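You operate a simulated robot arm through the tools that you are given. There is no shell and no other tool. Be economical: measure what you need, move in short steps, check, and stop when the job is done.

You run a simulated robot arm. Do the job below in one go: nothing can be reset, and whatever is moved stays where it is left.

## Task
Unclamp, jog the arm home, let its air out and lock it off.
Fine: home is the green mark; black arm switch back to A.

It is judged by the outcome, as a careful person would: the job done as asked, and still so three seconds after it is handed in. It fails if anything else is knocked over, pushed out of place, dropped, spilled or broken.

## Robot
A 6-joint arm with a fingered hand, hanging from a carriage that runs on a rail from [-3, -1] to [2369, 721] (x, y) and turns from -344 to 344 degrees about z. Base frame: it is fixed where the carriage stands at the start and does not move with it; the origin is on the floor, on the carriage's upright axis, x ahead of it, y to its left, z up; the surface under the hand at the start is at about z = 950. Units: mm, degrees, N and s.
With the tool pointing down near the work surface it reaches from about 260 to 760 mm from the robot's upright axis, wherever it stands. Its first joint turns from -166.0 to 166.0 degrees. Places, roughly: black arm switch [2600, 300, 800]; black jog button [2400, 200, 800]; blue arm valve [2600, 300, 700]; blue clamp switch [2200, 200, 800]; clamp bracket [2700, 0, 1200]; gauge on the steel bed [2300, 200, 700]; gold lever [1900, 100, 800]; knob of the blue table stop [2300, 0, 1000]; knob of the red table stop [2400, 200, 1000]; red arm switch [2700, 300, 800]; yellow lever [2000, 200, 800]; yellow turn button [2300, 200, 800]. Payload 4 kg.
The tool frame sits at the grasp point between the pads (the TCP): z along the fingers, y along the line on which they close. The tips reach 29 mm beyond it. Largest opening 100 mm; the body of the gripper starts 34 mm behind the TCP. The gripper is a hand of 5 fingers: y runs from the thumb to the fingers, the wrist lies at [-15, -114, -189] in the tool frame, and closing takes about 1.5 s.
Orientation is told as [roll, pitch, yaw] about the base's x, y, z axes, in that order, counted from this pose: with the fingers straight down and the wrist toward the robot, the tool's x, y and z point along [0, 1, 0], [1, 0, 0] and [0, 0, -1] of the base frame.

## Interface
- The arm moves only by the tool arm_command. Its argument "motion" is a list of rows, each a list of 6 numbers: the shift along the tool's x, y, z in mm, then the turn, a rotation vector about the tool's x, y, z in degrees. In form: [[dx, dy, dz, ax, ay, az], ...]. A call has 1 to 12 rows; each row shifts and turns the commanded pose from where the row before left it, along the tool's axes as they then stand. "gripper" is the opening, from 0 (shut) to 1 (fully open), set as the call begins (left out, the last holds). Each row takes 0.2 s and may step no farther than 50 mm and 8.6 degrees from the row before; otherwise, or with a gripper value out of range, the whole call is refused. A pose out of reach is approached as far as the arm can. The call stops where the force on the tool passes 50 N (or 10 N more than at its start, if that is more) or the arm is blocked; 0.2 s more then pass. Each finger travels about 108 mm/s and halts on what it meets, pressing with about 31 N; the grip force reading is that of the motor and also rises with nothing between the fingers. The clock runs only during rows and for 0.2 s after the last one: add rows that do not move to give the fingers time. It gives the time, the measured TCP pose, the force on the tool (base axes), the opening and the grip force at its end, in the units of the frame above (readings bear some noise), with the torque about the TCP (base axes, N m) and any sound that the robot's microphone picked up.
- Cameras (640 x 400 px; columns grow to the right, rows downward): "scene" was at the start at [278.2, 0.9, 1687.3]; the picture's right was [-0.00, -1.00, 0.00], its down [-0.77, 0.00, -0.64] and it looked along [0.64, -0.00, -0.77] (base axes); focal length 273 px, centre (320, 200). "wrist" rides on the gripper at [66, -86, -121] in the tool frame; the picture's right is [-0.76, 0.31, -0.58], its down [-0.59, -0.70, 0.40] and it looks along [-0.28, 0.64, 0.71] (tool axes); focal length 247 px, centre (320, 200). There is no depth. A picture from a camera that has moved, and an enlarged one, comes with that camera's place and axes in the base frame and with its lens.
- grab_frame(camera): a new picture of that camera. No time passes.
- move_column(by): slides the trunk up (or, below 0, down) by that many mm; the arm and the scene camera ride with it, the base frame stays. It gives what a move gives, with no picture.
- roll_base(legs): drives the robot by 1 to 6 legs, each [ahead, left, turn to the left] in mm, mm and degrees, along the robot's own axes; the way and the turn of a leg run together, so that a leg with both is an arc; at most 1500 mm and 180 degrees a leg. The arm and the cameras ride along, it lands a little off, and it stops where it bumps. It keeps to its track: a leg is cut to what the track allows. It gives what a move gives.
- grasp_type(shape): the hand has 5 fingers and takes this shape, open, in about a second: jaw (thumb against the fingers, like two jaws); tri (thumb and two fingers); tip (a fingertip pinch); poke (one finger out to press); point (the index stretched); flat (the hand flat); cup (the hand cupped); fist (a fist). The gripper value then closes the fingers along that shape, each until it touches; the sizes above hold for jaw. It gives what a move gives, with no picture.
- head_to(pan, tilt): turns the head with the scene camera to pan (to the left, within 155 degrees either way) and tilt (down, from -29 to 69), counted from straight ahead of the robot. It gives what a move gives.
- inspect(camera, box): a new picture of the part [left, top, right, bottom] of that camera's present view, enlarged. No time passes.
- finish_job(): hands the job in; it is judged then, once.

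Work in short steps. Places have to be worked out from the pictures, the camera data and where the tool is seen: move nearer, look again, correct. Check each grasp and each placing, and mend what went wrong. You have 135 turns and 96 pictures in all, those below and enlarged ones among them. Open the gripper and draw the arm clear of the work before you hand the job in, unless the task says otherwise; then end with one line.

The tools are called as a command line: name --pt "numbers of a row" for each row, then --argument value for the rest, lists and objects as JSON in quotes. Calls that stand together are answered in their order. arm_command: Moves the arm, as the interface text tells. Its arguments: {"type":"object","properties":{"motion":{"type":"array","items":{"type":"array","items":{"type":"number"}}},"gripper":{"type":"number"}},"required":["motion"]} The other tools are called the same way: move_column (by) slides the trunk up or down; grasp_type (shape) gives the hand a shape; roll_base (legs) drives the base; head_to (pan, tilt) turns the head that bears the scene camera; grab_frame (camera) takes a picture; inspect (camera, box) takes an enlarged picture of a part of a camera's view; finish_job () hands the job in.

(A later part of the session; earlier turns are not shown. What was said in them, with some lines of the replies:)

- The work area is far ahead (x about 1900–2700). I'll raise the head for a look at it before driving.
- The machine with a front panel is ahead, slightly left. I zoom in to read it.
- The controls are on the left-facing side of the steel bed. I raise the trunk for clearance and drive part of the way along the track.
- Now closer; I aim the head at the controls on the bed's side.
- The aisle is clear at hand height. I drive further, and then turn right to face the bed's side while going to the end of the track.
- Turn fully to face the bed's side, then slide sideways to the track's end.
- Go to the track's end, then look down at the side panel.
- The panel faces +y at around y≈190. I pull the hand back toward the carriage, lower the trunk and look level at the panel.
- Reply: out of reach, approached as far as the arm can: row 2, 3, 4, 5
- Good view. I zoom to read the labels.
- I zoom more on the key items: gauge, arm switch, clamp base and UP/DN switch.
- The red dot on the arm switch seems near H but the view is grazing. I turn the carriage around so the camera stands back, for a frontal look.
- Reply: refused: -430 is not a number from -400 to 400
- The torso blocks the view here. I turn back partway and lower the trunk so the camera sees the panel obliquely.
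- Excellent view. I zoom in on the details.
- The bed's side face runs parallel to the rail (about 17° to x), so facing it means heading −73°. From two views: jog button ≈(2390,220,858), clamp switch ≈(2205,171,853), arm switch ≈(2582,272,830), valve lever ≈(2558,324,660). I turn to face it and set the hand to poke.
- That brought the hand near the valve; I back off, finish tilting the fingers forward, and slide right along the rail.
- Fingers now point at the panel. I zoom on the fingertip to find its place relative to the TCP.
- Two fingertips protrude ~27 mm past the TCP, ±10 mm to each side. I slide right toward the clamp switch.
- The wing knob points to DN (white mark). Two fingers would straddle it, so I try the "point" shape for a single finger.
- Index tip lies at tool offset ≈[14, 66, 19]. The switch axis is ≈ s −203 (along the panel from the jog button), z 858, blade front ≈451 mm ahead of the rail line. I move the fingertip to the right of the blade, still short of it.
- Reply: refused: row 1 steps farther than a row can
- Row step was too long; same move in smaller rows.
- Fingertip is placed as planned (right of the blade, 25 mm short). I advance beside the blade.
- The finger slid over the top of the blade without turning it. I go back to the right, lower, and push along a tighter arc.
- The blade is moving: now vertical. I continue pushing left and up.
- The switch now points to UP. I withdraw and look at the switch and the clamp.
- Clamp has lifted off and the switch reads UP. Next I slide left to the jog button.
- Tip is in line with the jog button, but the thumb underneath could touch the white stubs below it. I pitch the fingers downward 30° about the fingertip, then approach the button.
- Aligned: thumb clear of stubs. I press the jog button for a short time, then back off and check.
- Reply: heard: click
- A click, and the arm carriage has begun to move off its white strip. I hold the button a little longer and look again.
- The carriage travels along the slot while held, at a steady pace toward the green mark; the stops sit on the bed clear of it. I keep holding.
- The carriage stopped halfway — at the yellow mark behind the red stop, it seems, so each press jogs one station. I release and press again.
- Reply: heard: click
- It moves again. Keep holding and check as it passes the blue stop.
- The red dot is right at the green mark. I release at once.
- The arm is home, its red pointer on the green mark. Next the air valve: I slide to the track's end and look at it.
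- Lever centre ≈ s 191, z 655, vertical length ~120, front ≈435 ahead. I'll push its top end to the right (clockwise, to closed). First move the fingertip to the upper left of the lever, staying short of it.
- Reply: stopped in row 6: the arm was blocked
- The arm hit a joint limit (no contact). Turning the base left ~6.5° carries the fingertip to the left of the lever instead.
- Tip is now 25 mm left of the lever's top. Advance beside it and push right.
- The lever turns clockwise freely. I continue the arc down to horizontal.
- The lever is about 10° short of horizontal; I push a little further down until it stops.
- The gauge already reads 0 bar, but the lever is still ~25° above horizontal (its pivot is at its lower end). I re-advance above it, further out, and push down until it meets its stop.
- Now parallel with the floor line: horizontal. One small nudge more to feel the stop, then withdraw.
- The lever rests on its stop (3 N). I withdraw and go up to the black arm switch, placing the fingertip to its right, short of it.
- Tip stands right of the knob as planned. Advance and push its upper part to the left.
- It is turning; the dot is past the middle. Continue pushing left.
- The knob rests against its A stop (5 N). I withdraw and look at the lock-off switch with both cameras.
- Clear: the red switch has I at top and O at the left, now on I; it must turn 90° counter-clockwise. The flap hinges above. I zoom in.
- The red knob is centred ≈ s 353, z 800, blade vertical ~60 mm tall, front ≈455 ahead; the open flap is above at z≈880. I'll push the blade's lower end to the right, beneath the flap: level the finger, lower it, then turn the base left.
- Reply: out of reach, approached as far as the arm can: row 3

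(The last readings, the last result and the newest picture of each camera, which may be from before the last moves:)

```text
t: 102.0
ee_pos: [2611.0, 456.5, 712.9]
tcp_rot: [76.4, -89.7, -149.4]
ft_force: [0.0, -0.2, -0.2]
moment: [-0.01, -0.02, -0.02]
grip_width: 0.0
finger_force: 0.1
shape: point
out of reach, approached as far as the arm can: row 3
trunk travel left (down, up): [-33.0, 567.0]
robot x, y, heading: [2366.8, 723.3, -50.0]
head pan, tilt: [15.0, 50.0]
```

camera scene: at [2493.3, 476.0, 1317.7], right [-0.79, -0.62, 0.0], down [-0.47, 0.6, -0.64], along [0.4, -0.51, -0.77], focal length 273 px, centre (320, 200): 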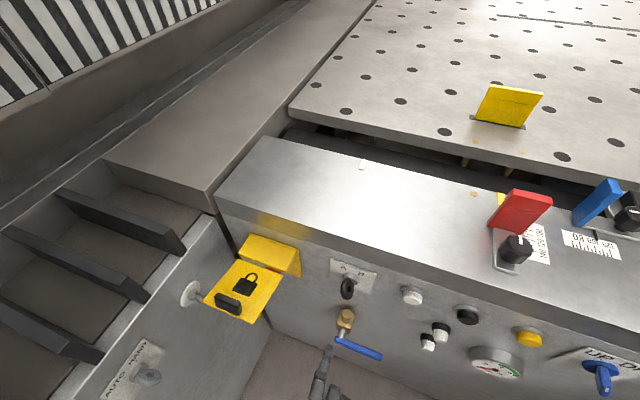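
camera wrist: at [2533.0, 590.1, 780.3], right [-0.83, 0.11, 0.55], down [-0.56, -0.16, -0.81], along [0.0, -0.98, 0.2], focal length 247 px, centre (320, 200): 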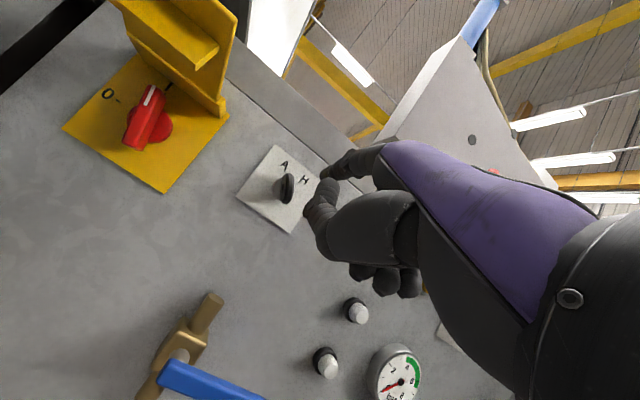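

Hand is again square to the panel, tip ≈ s 294, 342 ahead, z 779. I move it diagonally to the left of the knob's lower end, still short of it.

arm_command --pt "16 0 22 0 0 0" --pt "22 0 22 0 0 0" --pt "22 0 22 0 0 0" --pt "24 0 20 0 0 0"

grab_frame --camera "wrist"

grab_frame --camera "scene"

```text
t: 103.0
ee_pos: [2717.7, 398.1, 712.7]
tcp_rot: [95.5, -89.6, -168.2]
ft_force: [0.8, 0.3, -0.3]
moment: [0.0, 0.01, -0.03]
grip_width: 0.1
finger_force: 0.1
shape: point
trunk travel left (down, up): [-33.0, 567.0]
robot x, y, heading: [2367.0, 720.9, -50.1]
head pan, tilt: [15.0, 50.0]
```

```text
22 pictures are left
camera wrist: at [2745.3, 533.7, 626.9], right [-0.89, 0.33, 0.3], down [-0.44, -0.55, -0.71], along [-0.06, -0.77, 0.64], focal length 247 px, centre (320, 200)
```

wrist: 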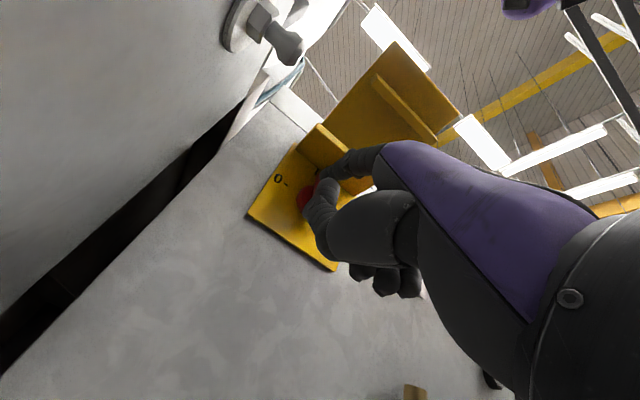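

```text
21 pictures are left
camera scene: at [2560.6, 523.7, 1317.9], right [-0.57, -0.82, 0.0], down [-0.63, 0.44, -0.64], along [0.53, -0.37, -0.77], focal length 273 px, centre (320, 200)
```

scene: 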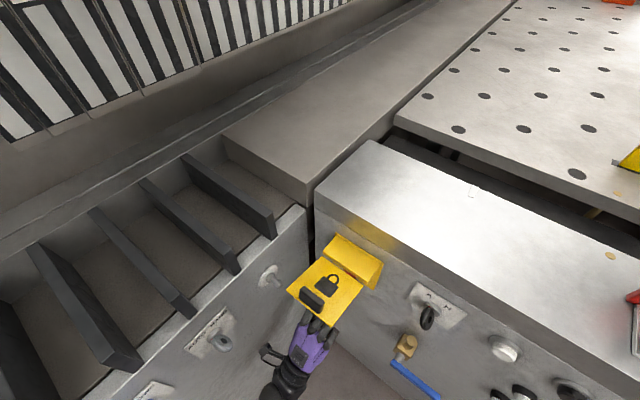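

No contact so far; tip is ≈27 mm left and 21 mm below the knob's axis. I advance beside the blade and start pushing right.

arm_command --pt "0 0 23 0 0 0" --pt "0 0 21 0 0 0"

arm_command --pt "-12 -1 0 0 0 0" --pt "-7 -2 0 0 0 0" --pt "-6 -2.5 0 0 0 0"

inspect --camera "wrist" --box '[220, 110, 400, 290]'

```text
t: 103.6
ee_pos: [2728.6, 356.9, 713.2]
tcp_rot: [90.7, -89.8, -163.7]
ft_force: [-0.6, 0.0, -0.1]
moment: [-0.07, -0.01, 0.02]
grip_width: 0.2
finger_force: 0.0
shape: point
trunk travel left (down, up): [-33.0, 567.0]
robot x, y, heading: [2368.4, 719.8, -49.9]
head pan, tilt: [15.0, 50.0]
```

```text
t: 104.4
ee_pos: [2704.2, 351.1, 706.6]
tcp_rot: [81.7, -89.7, -154.7]
ft_force: [1.9, 0.5, -0.5]
moment: [-0.02, 0.06, 0.02]
grip_width: 0.2
finger_force: 0.0
shape: point
trunk travel left (down, up): [-33.0, 567.0]
robot x, y, heading: [2365.6, 720.3, -50.0]
head pan, tilt: [15.0, 50.0]
```

```text
2.22 times, centred on (310, 200) of wrist
camera zoom: at [2732.3, 485.1, 620.7], right [-0.89, 0.33, 0.3], down [-0.44, -0.55, -0.71], along [-0.06, -0.77, 0.64], focal length 549 px, centre (342, 200)
```

zoom: 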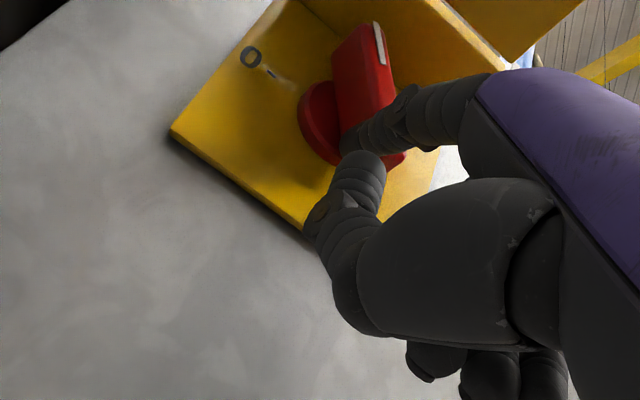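

The finger is at the blade's lower left and it's turning. Continue along the arc.

arm_command --pt "-6.5 0.5 0 0 0 0" --pt "-7 2 0 0 0 0" --pt "-6 4 0 0 0 0" --pt "-4.5 5 0 0 0 0"

inspect --camera "wrist" --box '[220, 110, 400, 290]'

```text
t: 105.4
ee_pos: [2681.9, 342.9, 718.8]
tcp_rot: [82.1, -89.8, -155.0]
ft_force: [-0.4, 0.8, -0.4]
moment: [0.04, -0.02, 0.01]
grip_width: 93.0
finger_force: 0.0
shape: point
trunk travel left (down, up): [-33.0, 567.0]
robot x, y, heading: [2364.8, 721.7, -49.7]
head pan, tilt: [15.0, 50.0]
```

```text
2.22 times, centred on (310, 200) of wrist
camera zoom: at [2709.4, 478.1, 632.3], right [-0.89, 0.33, 0.3], down [-0.44, -0.55, -0.7], along [-0.06, -0.77, 0.64], focal length 549 px, centre (342, 200)
```

zoom: 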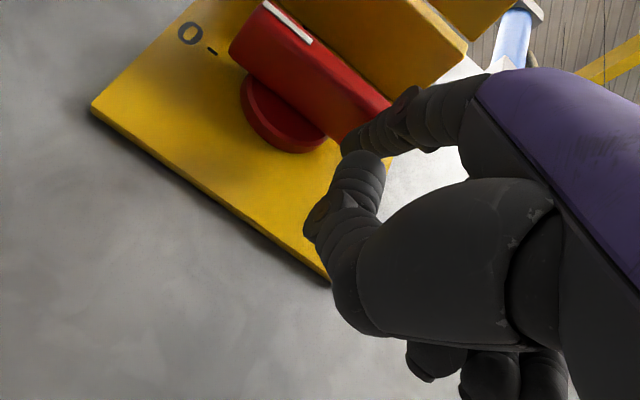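

Handle is nearly parallel with the plate's edge (O). I push up slightly to feel the stop.

arm_command --pt "-1 3 0 0 0 0" --pt "0 2.5 0 0 0 0"

```text
t: 106.0
ee_pos: [2682.0, 342.6, 724.1]
tcp_rot: [70.6, -89.7, -143.6]
ft_force: [-0.4, 1.0, -0.9]
moment: [0.01, 0.03, 0.02]
grip_width: 93.0
finger_force: 0.1
shape: point
trunk travel left (down, up): [-33.0, 567.0]
robot x, y, heading: [2362.5, 720.3, -49.9]
head pan, tilt: [15.0, 50.0]
```

arm_command --pt "0 2.5 0 0 0 0" --pt "0 2.5 0 0 0 0"

inspect --camera "wrist" --box '[220, 110, 400, 290]'

```text
t: 106.6
ee_pos: [2681.7, 342.7, 728.3]
tcp_rot: [65.7, -89.8, -138.4]
ft_force: [0.2, 0.8, -3.9]
moment: [0.03, 0.06, 0.03]
grip_width: 93.1
finger_force: 0.0
shape: point
trunk travel left (down, up): [-33.0, 567.0]
robot x, y, heading: [2367.9, 716.5, -49.9]
head pan, tilt: [15.0, 50.0]
```

```text
2.22 times, centred on (310, 200) of wrist
camera zoom: at [2708.3, 477.7, 642.5], right [-0.89, 0.33, 0.31], down [-0.44, -0.55, -0.71], along [-0.06, -0.77, 0.64], focal length 549 px, centre (342, 200)
```

zoom: 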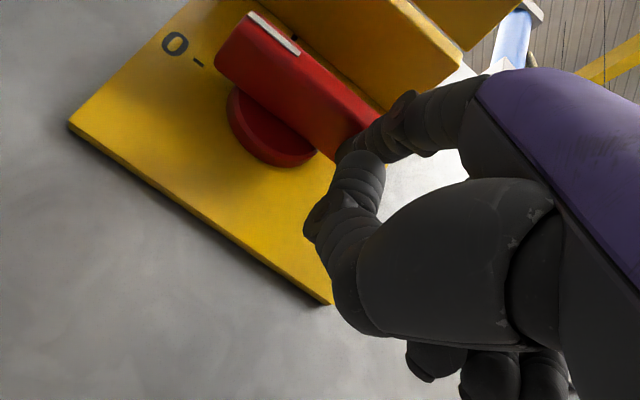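

The handle rests on its O stop (4 N). I draw back from under the flap, then raise the hand in front of it.

arm_command --pt "0 -5 0 0 0 0" --pt "0 0 -38 0 0 0" --pt "0 0 -38 0 0 0" --pt "0 0 -38 0 0 0" --pt "0 0 -38 0 0 0"

grab_frame --camera "wrist"

```text
t: 107.8
ee_pos: [2636.6, 471.0, 733.6]
tcp_rot: [65.4, -90.0, -138.3]
ft_force: [0.2, -0.2, 0.6]
moment: [0.03, 0.0, 0.01]
grip_width: 93.2
finger_force: 0.0
shape: point
out of reach, approached as far as the arm can: row 5
trunk travel left (down, up): [-33.0, 567.0]
robot x, y, heading: [2366.2, 717.7, -49.8]
head pan, tilt: [15.0, 50.0]
```

```text
17 pictures are left
camera wrist: at [2664.2, 606.4, 647.5], right [-0.89, 0.33, 0.31], down [-0.44, -0.55, -0.7], along [-0.06, -0.77, 0.64], focal length 247 px, centre (320, 200)
```

wrist: 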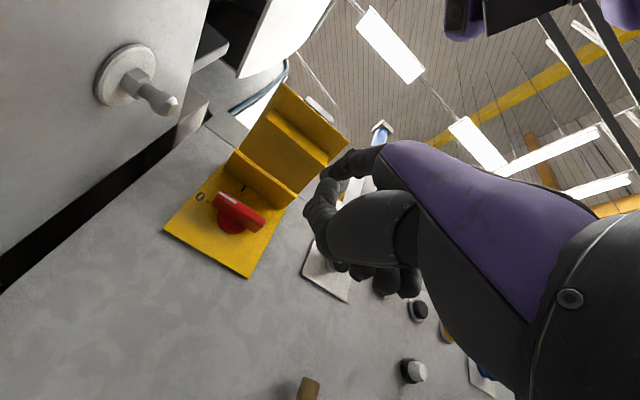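

O is confirmed. To clear the flap's edge I sidestep right before raising, then pitch the finger down 45°.

arm_command --pt "-30 0 0 0 0 0" --pt "-25 0 0 0 0 0" --pt "0 35 0 0 0 0" --pt "0 35 0 0 0 0" --pt "0 35 0 0 0 0" --pt "0 35 0 0 0 0"

arm_command --pt "0 3.0 -8.4 7.5 0 0" --pt "0 3.0 -8.4 7.5 0 0" --pt "0 3.0 -8.4 7.5 0 0" --pt "0 3.0 -8.4 7.5 0 0" --pt "0 3.0 -8.4 7.5 0 0" --pt "0 3.0 -8.4 7.5 0 0"

grab_frame --camera "scene"

```text
t: 109.2
ee_pos: [2585.4, 456.2, 873.8]
tcp_rot: [86.9, -89.9, -159.9]
ft_force: [-0.1, -0.8, -0.8]
moment: [-0.01, -0.01, -0.02]
grip_width: 93.1
finger_force: 0.0
shape: point
trunk travel left (down, up): [-33.0, 567.0]
robot x, y, heading: [2365.6, 717.9, -50.1]
head pan, tilt: [15.0, 50.0]
```

```text
t: 110.6
ee_pos: [2625.8, 438.6, 823.6]
tcp_rot: [0.3, -45.2, -73.0]
ft_force: [-4.3, 1.0, 0.5]
moment: [-0.01, -0.26, -0.04]
grip_width: 93.0
finger_force: 0.1
shape: point
out of reach, approached as far as the arm can: row 3, 4, 5, 6
trunk travel left (down, up): [-33.0, 567.0]
robot x, y, heading: [2368.9, 718.9, -49.9]
head pan, tilt: [15.0, 50.0]
```

```text
16 pictures are left
camera scene: at [2559.1, 523.7, 1317.6], right [-0.57, -0.82, 0.0], down [-0.63, 0.44, -0.64], along [0.53, -0.37, -0.77], focal length 273 px, centre (320, 200)
```

scene: 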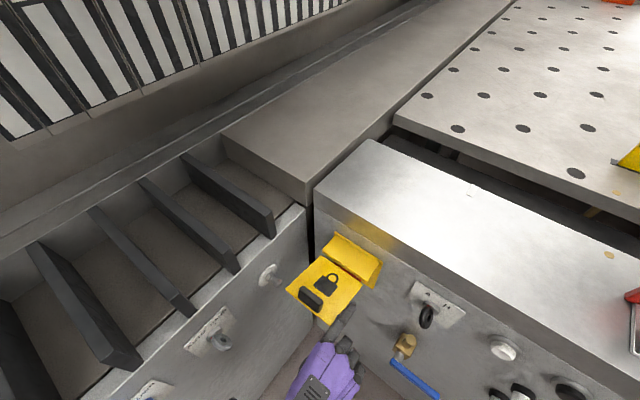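

The pitch move ran out of reach and the finger drifted to touch the flap's right edge (4 N). I bring the commanded pose back into reach: forward at the raised height, right of the flap.

arm_command --pt "-10 17 17 0 0 0" --pt "0 18 18 0 0 0" --pt "0 0 0 0 0 0"

inspect --camera "scene" --box '[250, 210, 410, 370]'

```text
t: 111.4
ee_pos: [2632.7, 390.0, 824.5]
tcp_rot: [0.2, -45.1, -73.1]
ft_force: [-0.4, 0.1, 0.4]
moment: [-0.01, 0.01, 0.0]
grip_width: 93.4
finger_force: 0.0
shape: point
trunk travel left (down, up): [-33.0, 567.0]
robot x, y, heading: [2363.3, 723.0, -49.7]
head pan, tilt: [15.0, 50.0]
```

```text
2.50 times, centred on (330, 290) of scene
camera zoom: at [2559.5, 524.0, 1317.6], right [-0.57, -0.82, 0.0], down [-0.63, 0.44, -0.64], along [0.53, -0.37, -0.77], focal length 683 px, centre (295, -25)
```

zoom: 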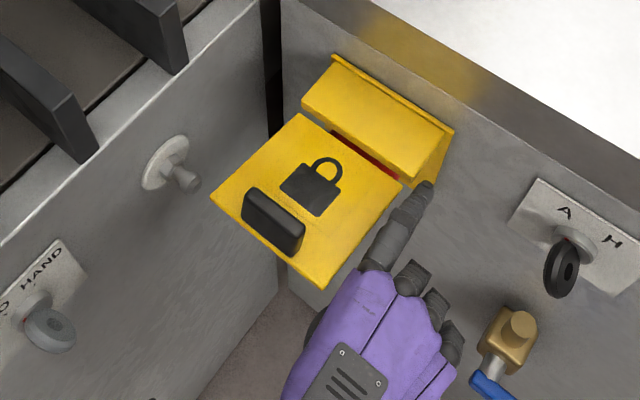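

Tip is now right beside the hood, free. I raise it straight up beside the flap, then come back over the flap's height.

arm_command --pt "-15 24.7 -24.7 0 0 0" --pt "0 26 -26 0 0 0" --pt "0 -24.7 -24.7 0 0 0" --pt "0 -24.7 -24.7 0 0 0"

inspect --camera "scene" --box '[250, 210, 410, 370]'

```text
t: 112.4
ee_pos: [2649.2, 412.1, 863.0]
tcp_rot: [0.3, -45.2, -73.1]
ft_force: [-0.6, -0.1, 0.3]
moment: [0.0, 0.01, -0.02]
grip_width: 93.1
finger_force: 0.1
shape: point
out of reach, approached as far as the arm can: row 1, 2, 3, 4
trunk travel left (down, up): [-33.0, 567.0]
robot x, y, heading: [2363.9, 718.8, -49.5]
head pan, tilt: [15.0, 50.0]
```

```text
2.50 times, centred on (330, 290) of scene
camera zoom: at [2560.0, 523.5, 1317.8], right [-0.57, -0.82, 0.0], down [-0.63, 0.44, -0.64], along [0.53, -0.37, -0.77], focal length 683 px, centre (295, -25)
```

zoom: 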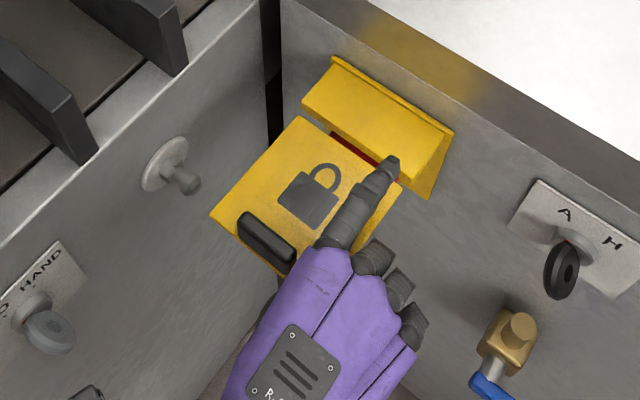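

The hand is now above the flap but at its reach limit; the flap has tipped down slightly. I raise the trunk to give the arm room, then draw back a little.

move_column --by 90

arm_command --pt "0 -17.7 -17.7 0 0 0" --pt "10 -17.7 -17.7 0 0 0"

inspect --camera "scene" --box '[250, 210, 410, 370]'

```text
t: 113.6
ee_pos: [2648.8, 412.3, 952.5]
tcp_rot: [0.3, -45.0, -73.1]
ft_force: [0.1, -0.5, 0.4]
moment: [0.0, -0.01, 0.03]
grip_width: 93.2
finger_force: 0.1
shape: point
trunk travel left (down, up): [-123.0, 477.0]
robot x, y, heading: [2367.2, 720.1, -49.8]
head pan, tilt: [15.0, 50.0]
```

```text
t: 114.2
ee_pos: [2645.9, 431.1, 931.5]
tcp_rot: [0.4, -45.5, -72.8]
ft_force: [0.0, -0.4, -0.3]
moment: [0.02, -0.01, 0.01]
grip_width: 93.2
finger_force: 0.2
shape: point
out of reach, approached as far as the arm can: row 1, 2
trunk travel left (down, up): [-123.0, 477.0]
robot x, y, heading: [2366.5, 719.6, -49.9]
head pan, tilt: [15.0, 50.0]
```

```text
2.50 times, centred on (330, 290) of scene
camera zoom: at [2559.6, 524.0, 1407.6], right [-0.57, -0.82, 0.0], down [-0.63, 0.44, -0.64], along [0.53, -0.37, -0.77], focal length 683 px, centre (295, -25)
```

zoom: 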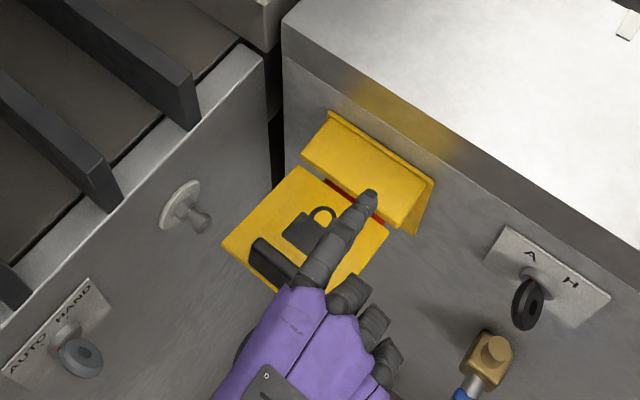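

I bring the tip down and back over the flap's middle-outer part, right of the handle.

arm_command --pt "6 -36.7 7 0 0 0" --pt "6 -36.7 7 0 0 0"

inspect --camera "scene" --box '[250, 210, 410, 370]'

```text
t: 114.8
ee_pos: [2643.2, 456.1, 863.2]
tcp_rot: [0.3, -45.2, -73.0]
ft_force: [-5.4, -0.2, 0.9]
moment: [-0.01, -0.15, -0.03]
grip_width: 93.1
finger_force: 0.0
shape: point
out of reach, approached as far as the arm can: row 1, 2
trunk travel left (down, up): [-123.0, 477.0]
robot x, y, heading: [2369.4, 720.9, -49.9]
head pan, tilt: [15.0, 50.0]
```

```text
2.50 times, centred on (330, 290) of scene
camera zoom: at [2559.0, 523.9, 1407.5], right [-0.57, -0.82, 0.0], down [-0.63, 0.44, -0.64], along [0.53, -0.37, -0.77], focal length 683 px, centre (295, -25)
```

zoom: 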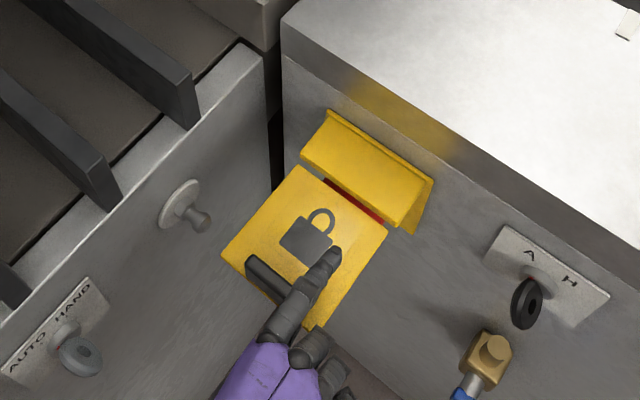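

The finger touches the black handle's side lightly; I shift right a little and press the flap down.

arm_command --pt "-7 0 0 0 0 0" --pt "0 -9.9 9.9 0 0 0" --pt "0 -9.9 9.9 0 0 0" --pt "0 -7.1 14.1 0 0 0" --pt "0 -0.7 14.8 0 0 0"

inspect --camera "scene" --box '[250, 210, 410, 370]'

```text
t: 116.0
ee_pos: [2643.2, 439.3, 810.2]
tcp_rot: [0.3, -45.1, -73.0]
ft_force: [-0.3, -0.3, -0.4]
moment: [0.03, -0.03, 0.02]
grip_width: 93.1
finger_force: 0.0
shape: point
trunk travel left (down, up): [-123.0, 477.0]
robot x, y, heading: [2362.7, 720.7, -49.9]
head pan, tilt: [15.0, 50.0]
```

```text
2.50 times, centred on (330, 290) of scene
camera zoom: at [2559.7, 523.9, 1407.6], right [-0.57, -0.82, 0.0], down [-0.63, 0.44, -0.64], along [0.53, -0.37, -0.77], focal length 683 px, centre (295, -25)
```

zoom: 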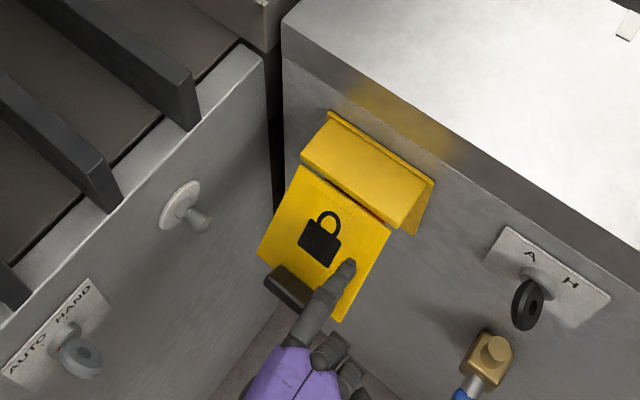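

The flap follows down (~40°). Continue downward and toward the panel.

arm_command --pt "0 3.5 14.8 0 0 0" --pt "0 3.5 9 0 0 0" --pt "0 5 7 0 0 0"

inspect --camera "scene" --box '[250, 210, 410, 370]'

```text
t: 116.8
ee_pos: [2654.0, 410.3, 797.8]
tcp_rot: [0.5, -45.1, -73.2]
ft_force: [0.5, 0.4, 0.2]
moment: [-0.01, 0.01, -0.04]
grip_width: 93.3
finger_force: 0.0
shape: point
trunk travel left (down, up): [-123.0, 477.0]
robot x, y, heading: [2365.0, 722.4, -49.9]
head pan, tilt: [15.0, 50.0]
```

```text
2.50 times, centred on (330, 290) of scene
camera zoom: at [2559.7, 523.9, 1407.6], right [-0.57, -0.82, 0.0], down [-0.63, 0.44, -0.64], along [0.53, -0.37, -0.77], focal length 683 px, centre (295, -25)
```

zoom: 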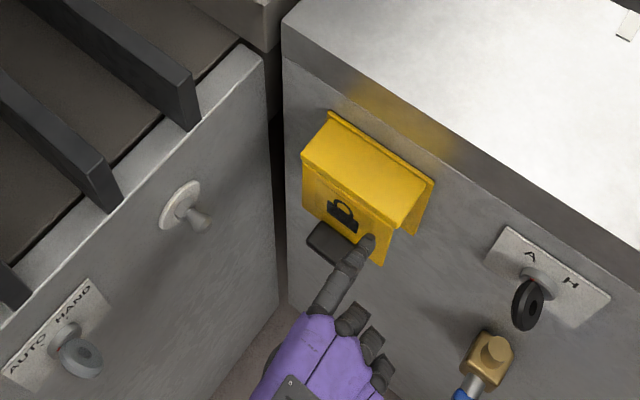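

Nearly closed; I push forward until it seats.

arm_command --pt "0 3 4 0 0 0" --pt "0 3 4 0 0 0" --pt "0 3 4 0 0 0" --pt "0 3 3.5 0 0 0"

inspect --camera "scene" --box '[250, 210, 410, 370]'

```text
t: 117.8
ee_pos: [2658.7, 401.7, 797.1]
tcp_rot: [0.7, -45.3, -72.8]
ft_force: [-11.2, 31.5, 10.6]
moment: [-1.47, -0.59, 0.27]
grip_width: 93.1
finger_force: 0.0
shape: point
trunk travel left (down, up): [-123.0, 477.0]
robot x, y, heading: [2365.9, 721.2, -49.7]
head pan, tilt: [15.0, 50.0]
stopped in row 4: the force on the tool passed its limit at 53 N (the readings are from after the stop); the commanded pose is now the measured one
```

```text
2.50 times, centred on (330, 290) of scene
camera zoom: at [2558.8, 527.8, 1406.6], right [-0.57, -0.82, 0.0], down [-0.63, 0.44, -0.64], along [0.53, -0.36, -0.77], focal length 683 px, centre (295, -25)
```

zoom: 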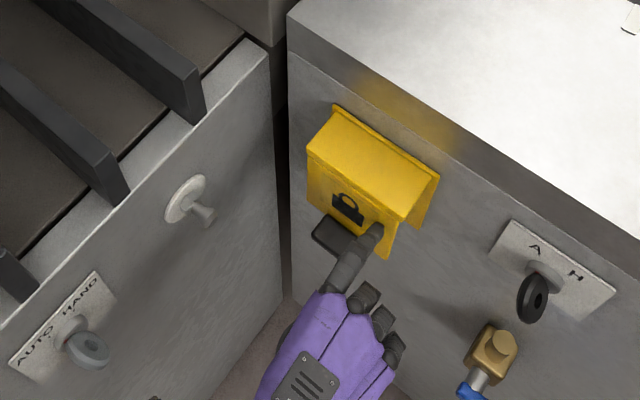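

The flap has seated against its stop. I withdraw and check everything.

arm_command --pt "0 -10 -10 0 0 0" --pt "-10 -17.7 -17.7 0 0 0" --pt "-25 -15 -15 0 0 0" --pt "-30 -10 -10 0 0 0"

grab_frame --camera "wrist"

grab_frame --camera "scene"

```text
t: 118.8
ee_pos: [2573.5, 446.5, 796.3]
tcp_rot: [0.5, -45.4, -72.9]
ft_force: [0.5, -0.1, 0.0]
moment: [-0.02, -0.01, 0.0]
grip_width: 93.3
finger_force: 0.2
shape: point
trunk travel left (down, up): [-123.0, 477.0]
robot x, y, heading: [2366.2, 723.4, -49.8]
head pan, tilt: [15.0, 50.0]
```

```text
8 pictures are left
camera wrist: at [2593.0, 605.0, 819.9], right [-0.78, -0.04, 0.62], down [-0.62, 0.03, -0.78], along [0.02, -1.0, -0.05], focal length 247 px, centre (320, 200)
```

wrist: 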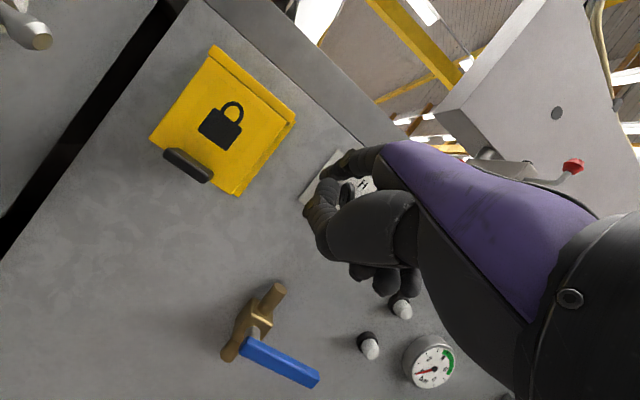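

```text
7 pictures are left
camera scene: at [2559.1, 523.9, 1407.5], right [-0.57, -0.82, 0.0], down [-0.63, 0.44, -0.64], along [0.53, -0.37, -0.77], focal length 273 px, centre (320, 200)
```

scene: 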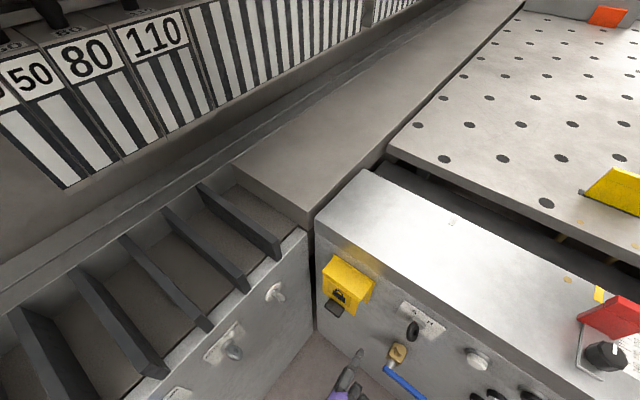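

Flap is shut, gauge at 0, valve across. I turn the base away from the panel a bit and verify the switches and the home mark.

roll_base --legs '[[0, 0, -23]]'

head_to --pan -10 --tilt 45

grab_frame --camera "scene"

```text
t: 120.4
ee_pos: [2450.1, 385.8, 795.8]
tcp_rot: [0.5, -45.4, -96.2]
ft_force: [-0.4, 0.2, -0.1]
moment: [0.04, 0.0, -0.01]
grip_width: 93.5
finger_force: 0.0
shape: point
trunk travel left (down, up): [-123.0, 477.0]
robot x, y, heading: [2367.9, 719.7, -73.0]
head pan, tilt: [15.0, 50.0]
```

```text
t: 121.3
ee_pos: [2450.6, 385.2, 796.4]
tcp_rot: [0.5, -45.4, -96.1]
ft_force: [0.0, 0.0, 0.4]
moment: [0.02, -0.01, 0.01]
grip_width: 92.7
finger_force: 0.0
shape: point
trunk travel left (down, up): [-123.0, 477.0]
robot x, y, heading: [2367.9, 719.6, -73.0]
head pan, tilt: [-10.0, 45.0]
```

```text
6 pictures are left
camera scene: at [2436.0, 448.9, 1414.5], right [-0.99, -0.12, 0.0], down [-0.09, 0.7, -0.71], along [0.09, -0.7, -0.71], focal length 273 px, centre (320, 200)
```

scene: 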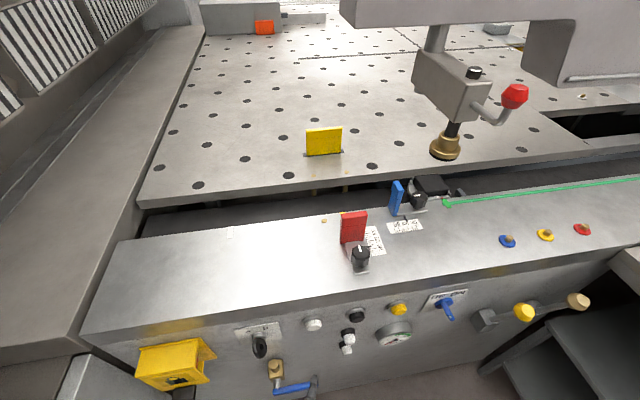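

inspect --camera "scene" --box '[225, 310, 300, 370]'

inspect --camera "scene" --box '[380, 160, 500, 330]'

```text
6.67 times, centred on (262, 340) of scene
camera zoom: at [2436.0, 448.9, 1414.5], right [-0.99, -0.12, 0.0], down [-0.09, 0.7, -0.71], along [0.09, -0.7, -0.71], focal length 1821 px, centre (703, -733)
```

zoom: 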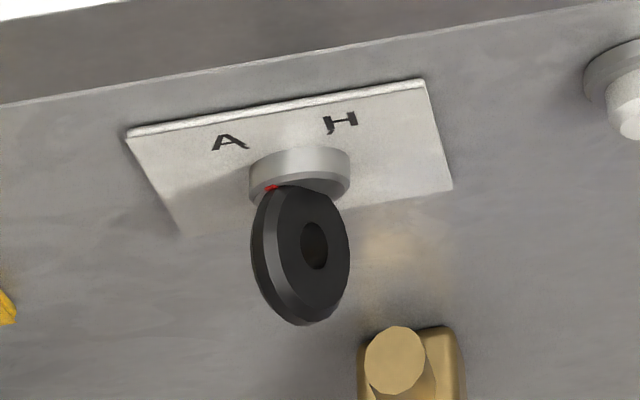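

```text
2.35 times, centred on (440, 245) of scene
camera zoom: at [2436.0, 448.9, 1414.5], right [-0.99, -0.12, 0.0], down [-0.09, 0.7, -0.71], along [0.09, -0.7, -0.71], focal length 643 px, centre (38, 94)
```

zoom: 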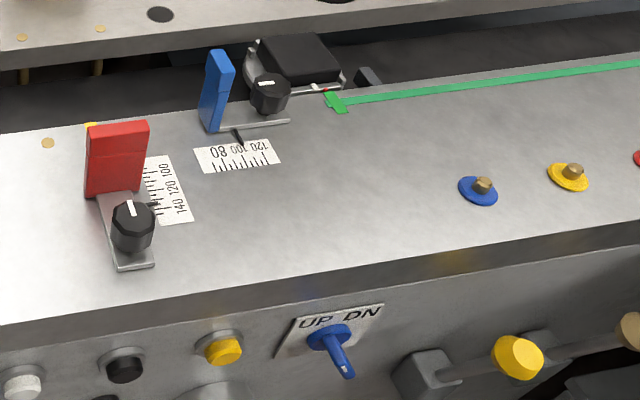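

Everything checks out: clamp up, arm on the green mark, gauge at 0, black switch on A, red switch on O with its flap shut, and the hand clear. I hand in.

finish_job

```text
The job is handed in.
```

The job is handed in: the arm is unclamped and home on the green mark, its air is out (gauge at 0 bar), the black switch is back on A, and the red switch is on O with its lock flap closed.
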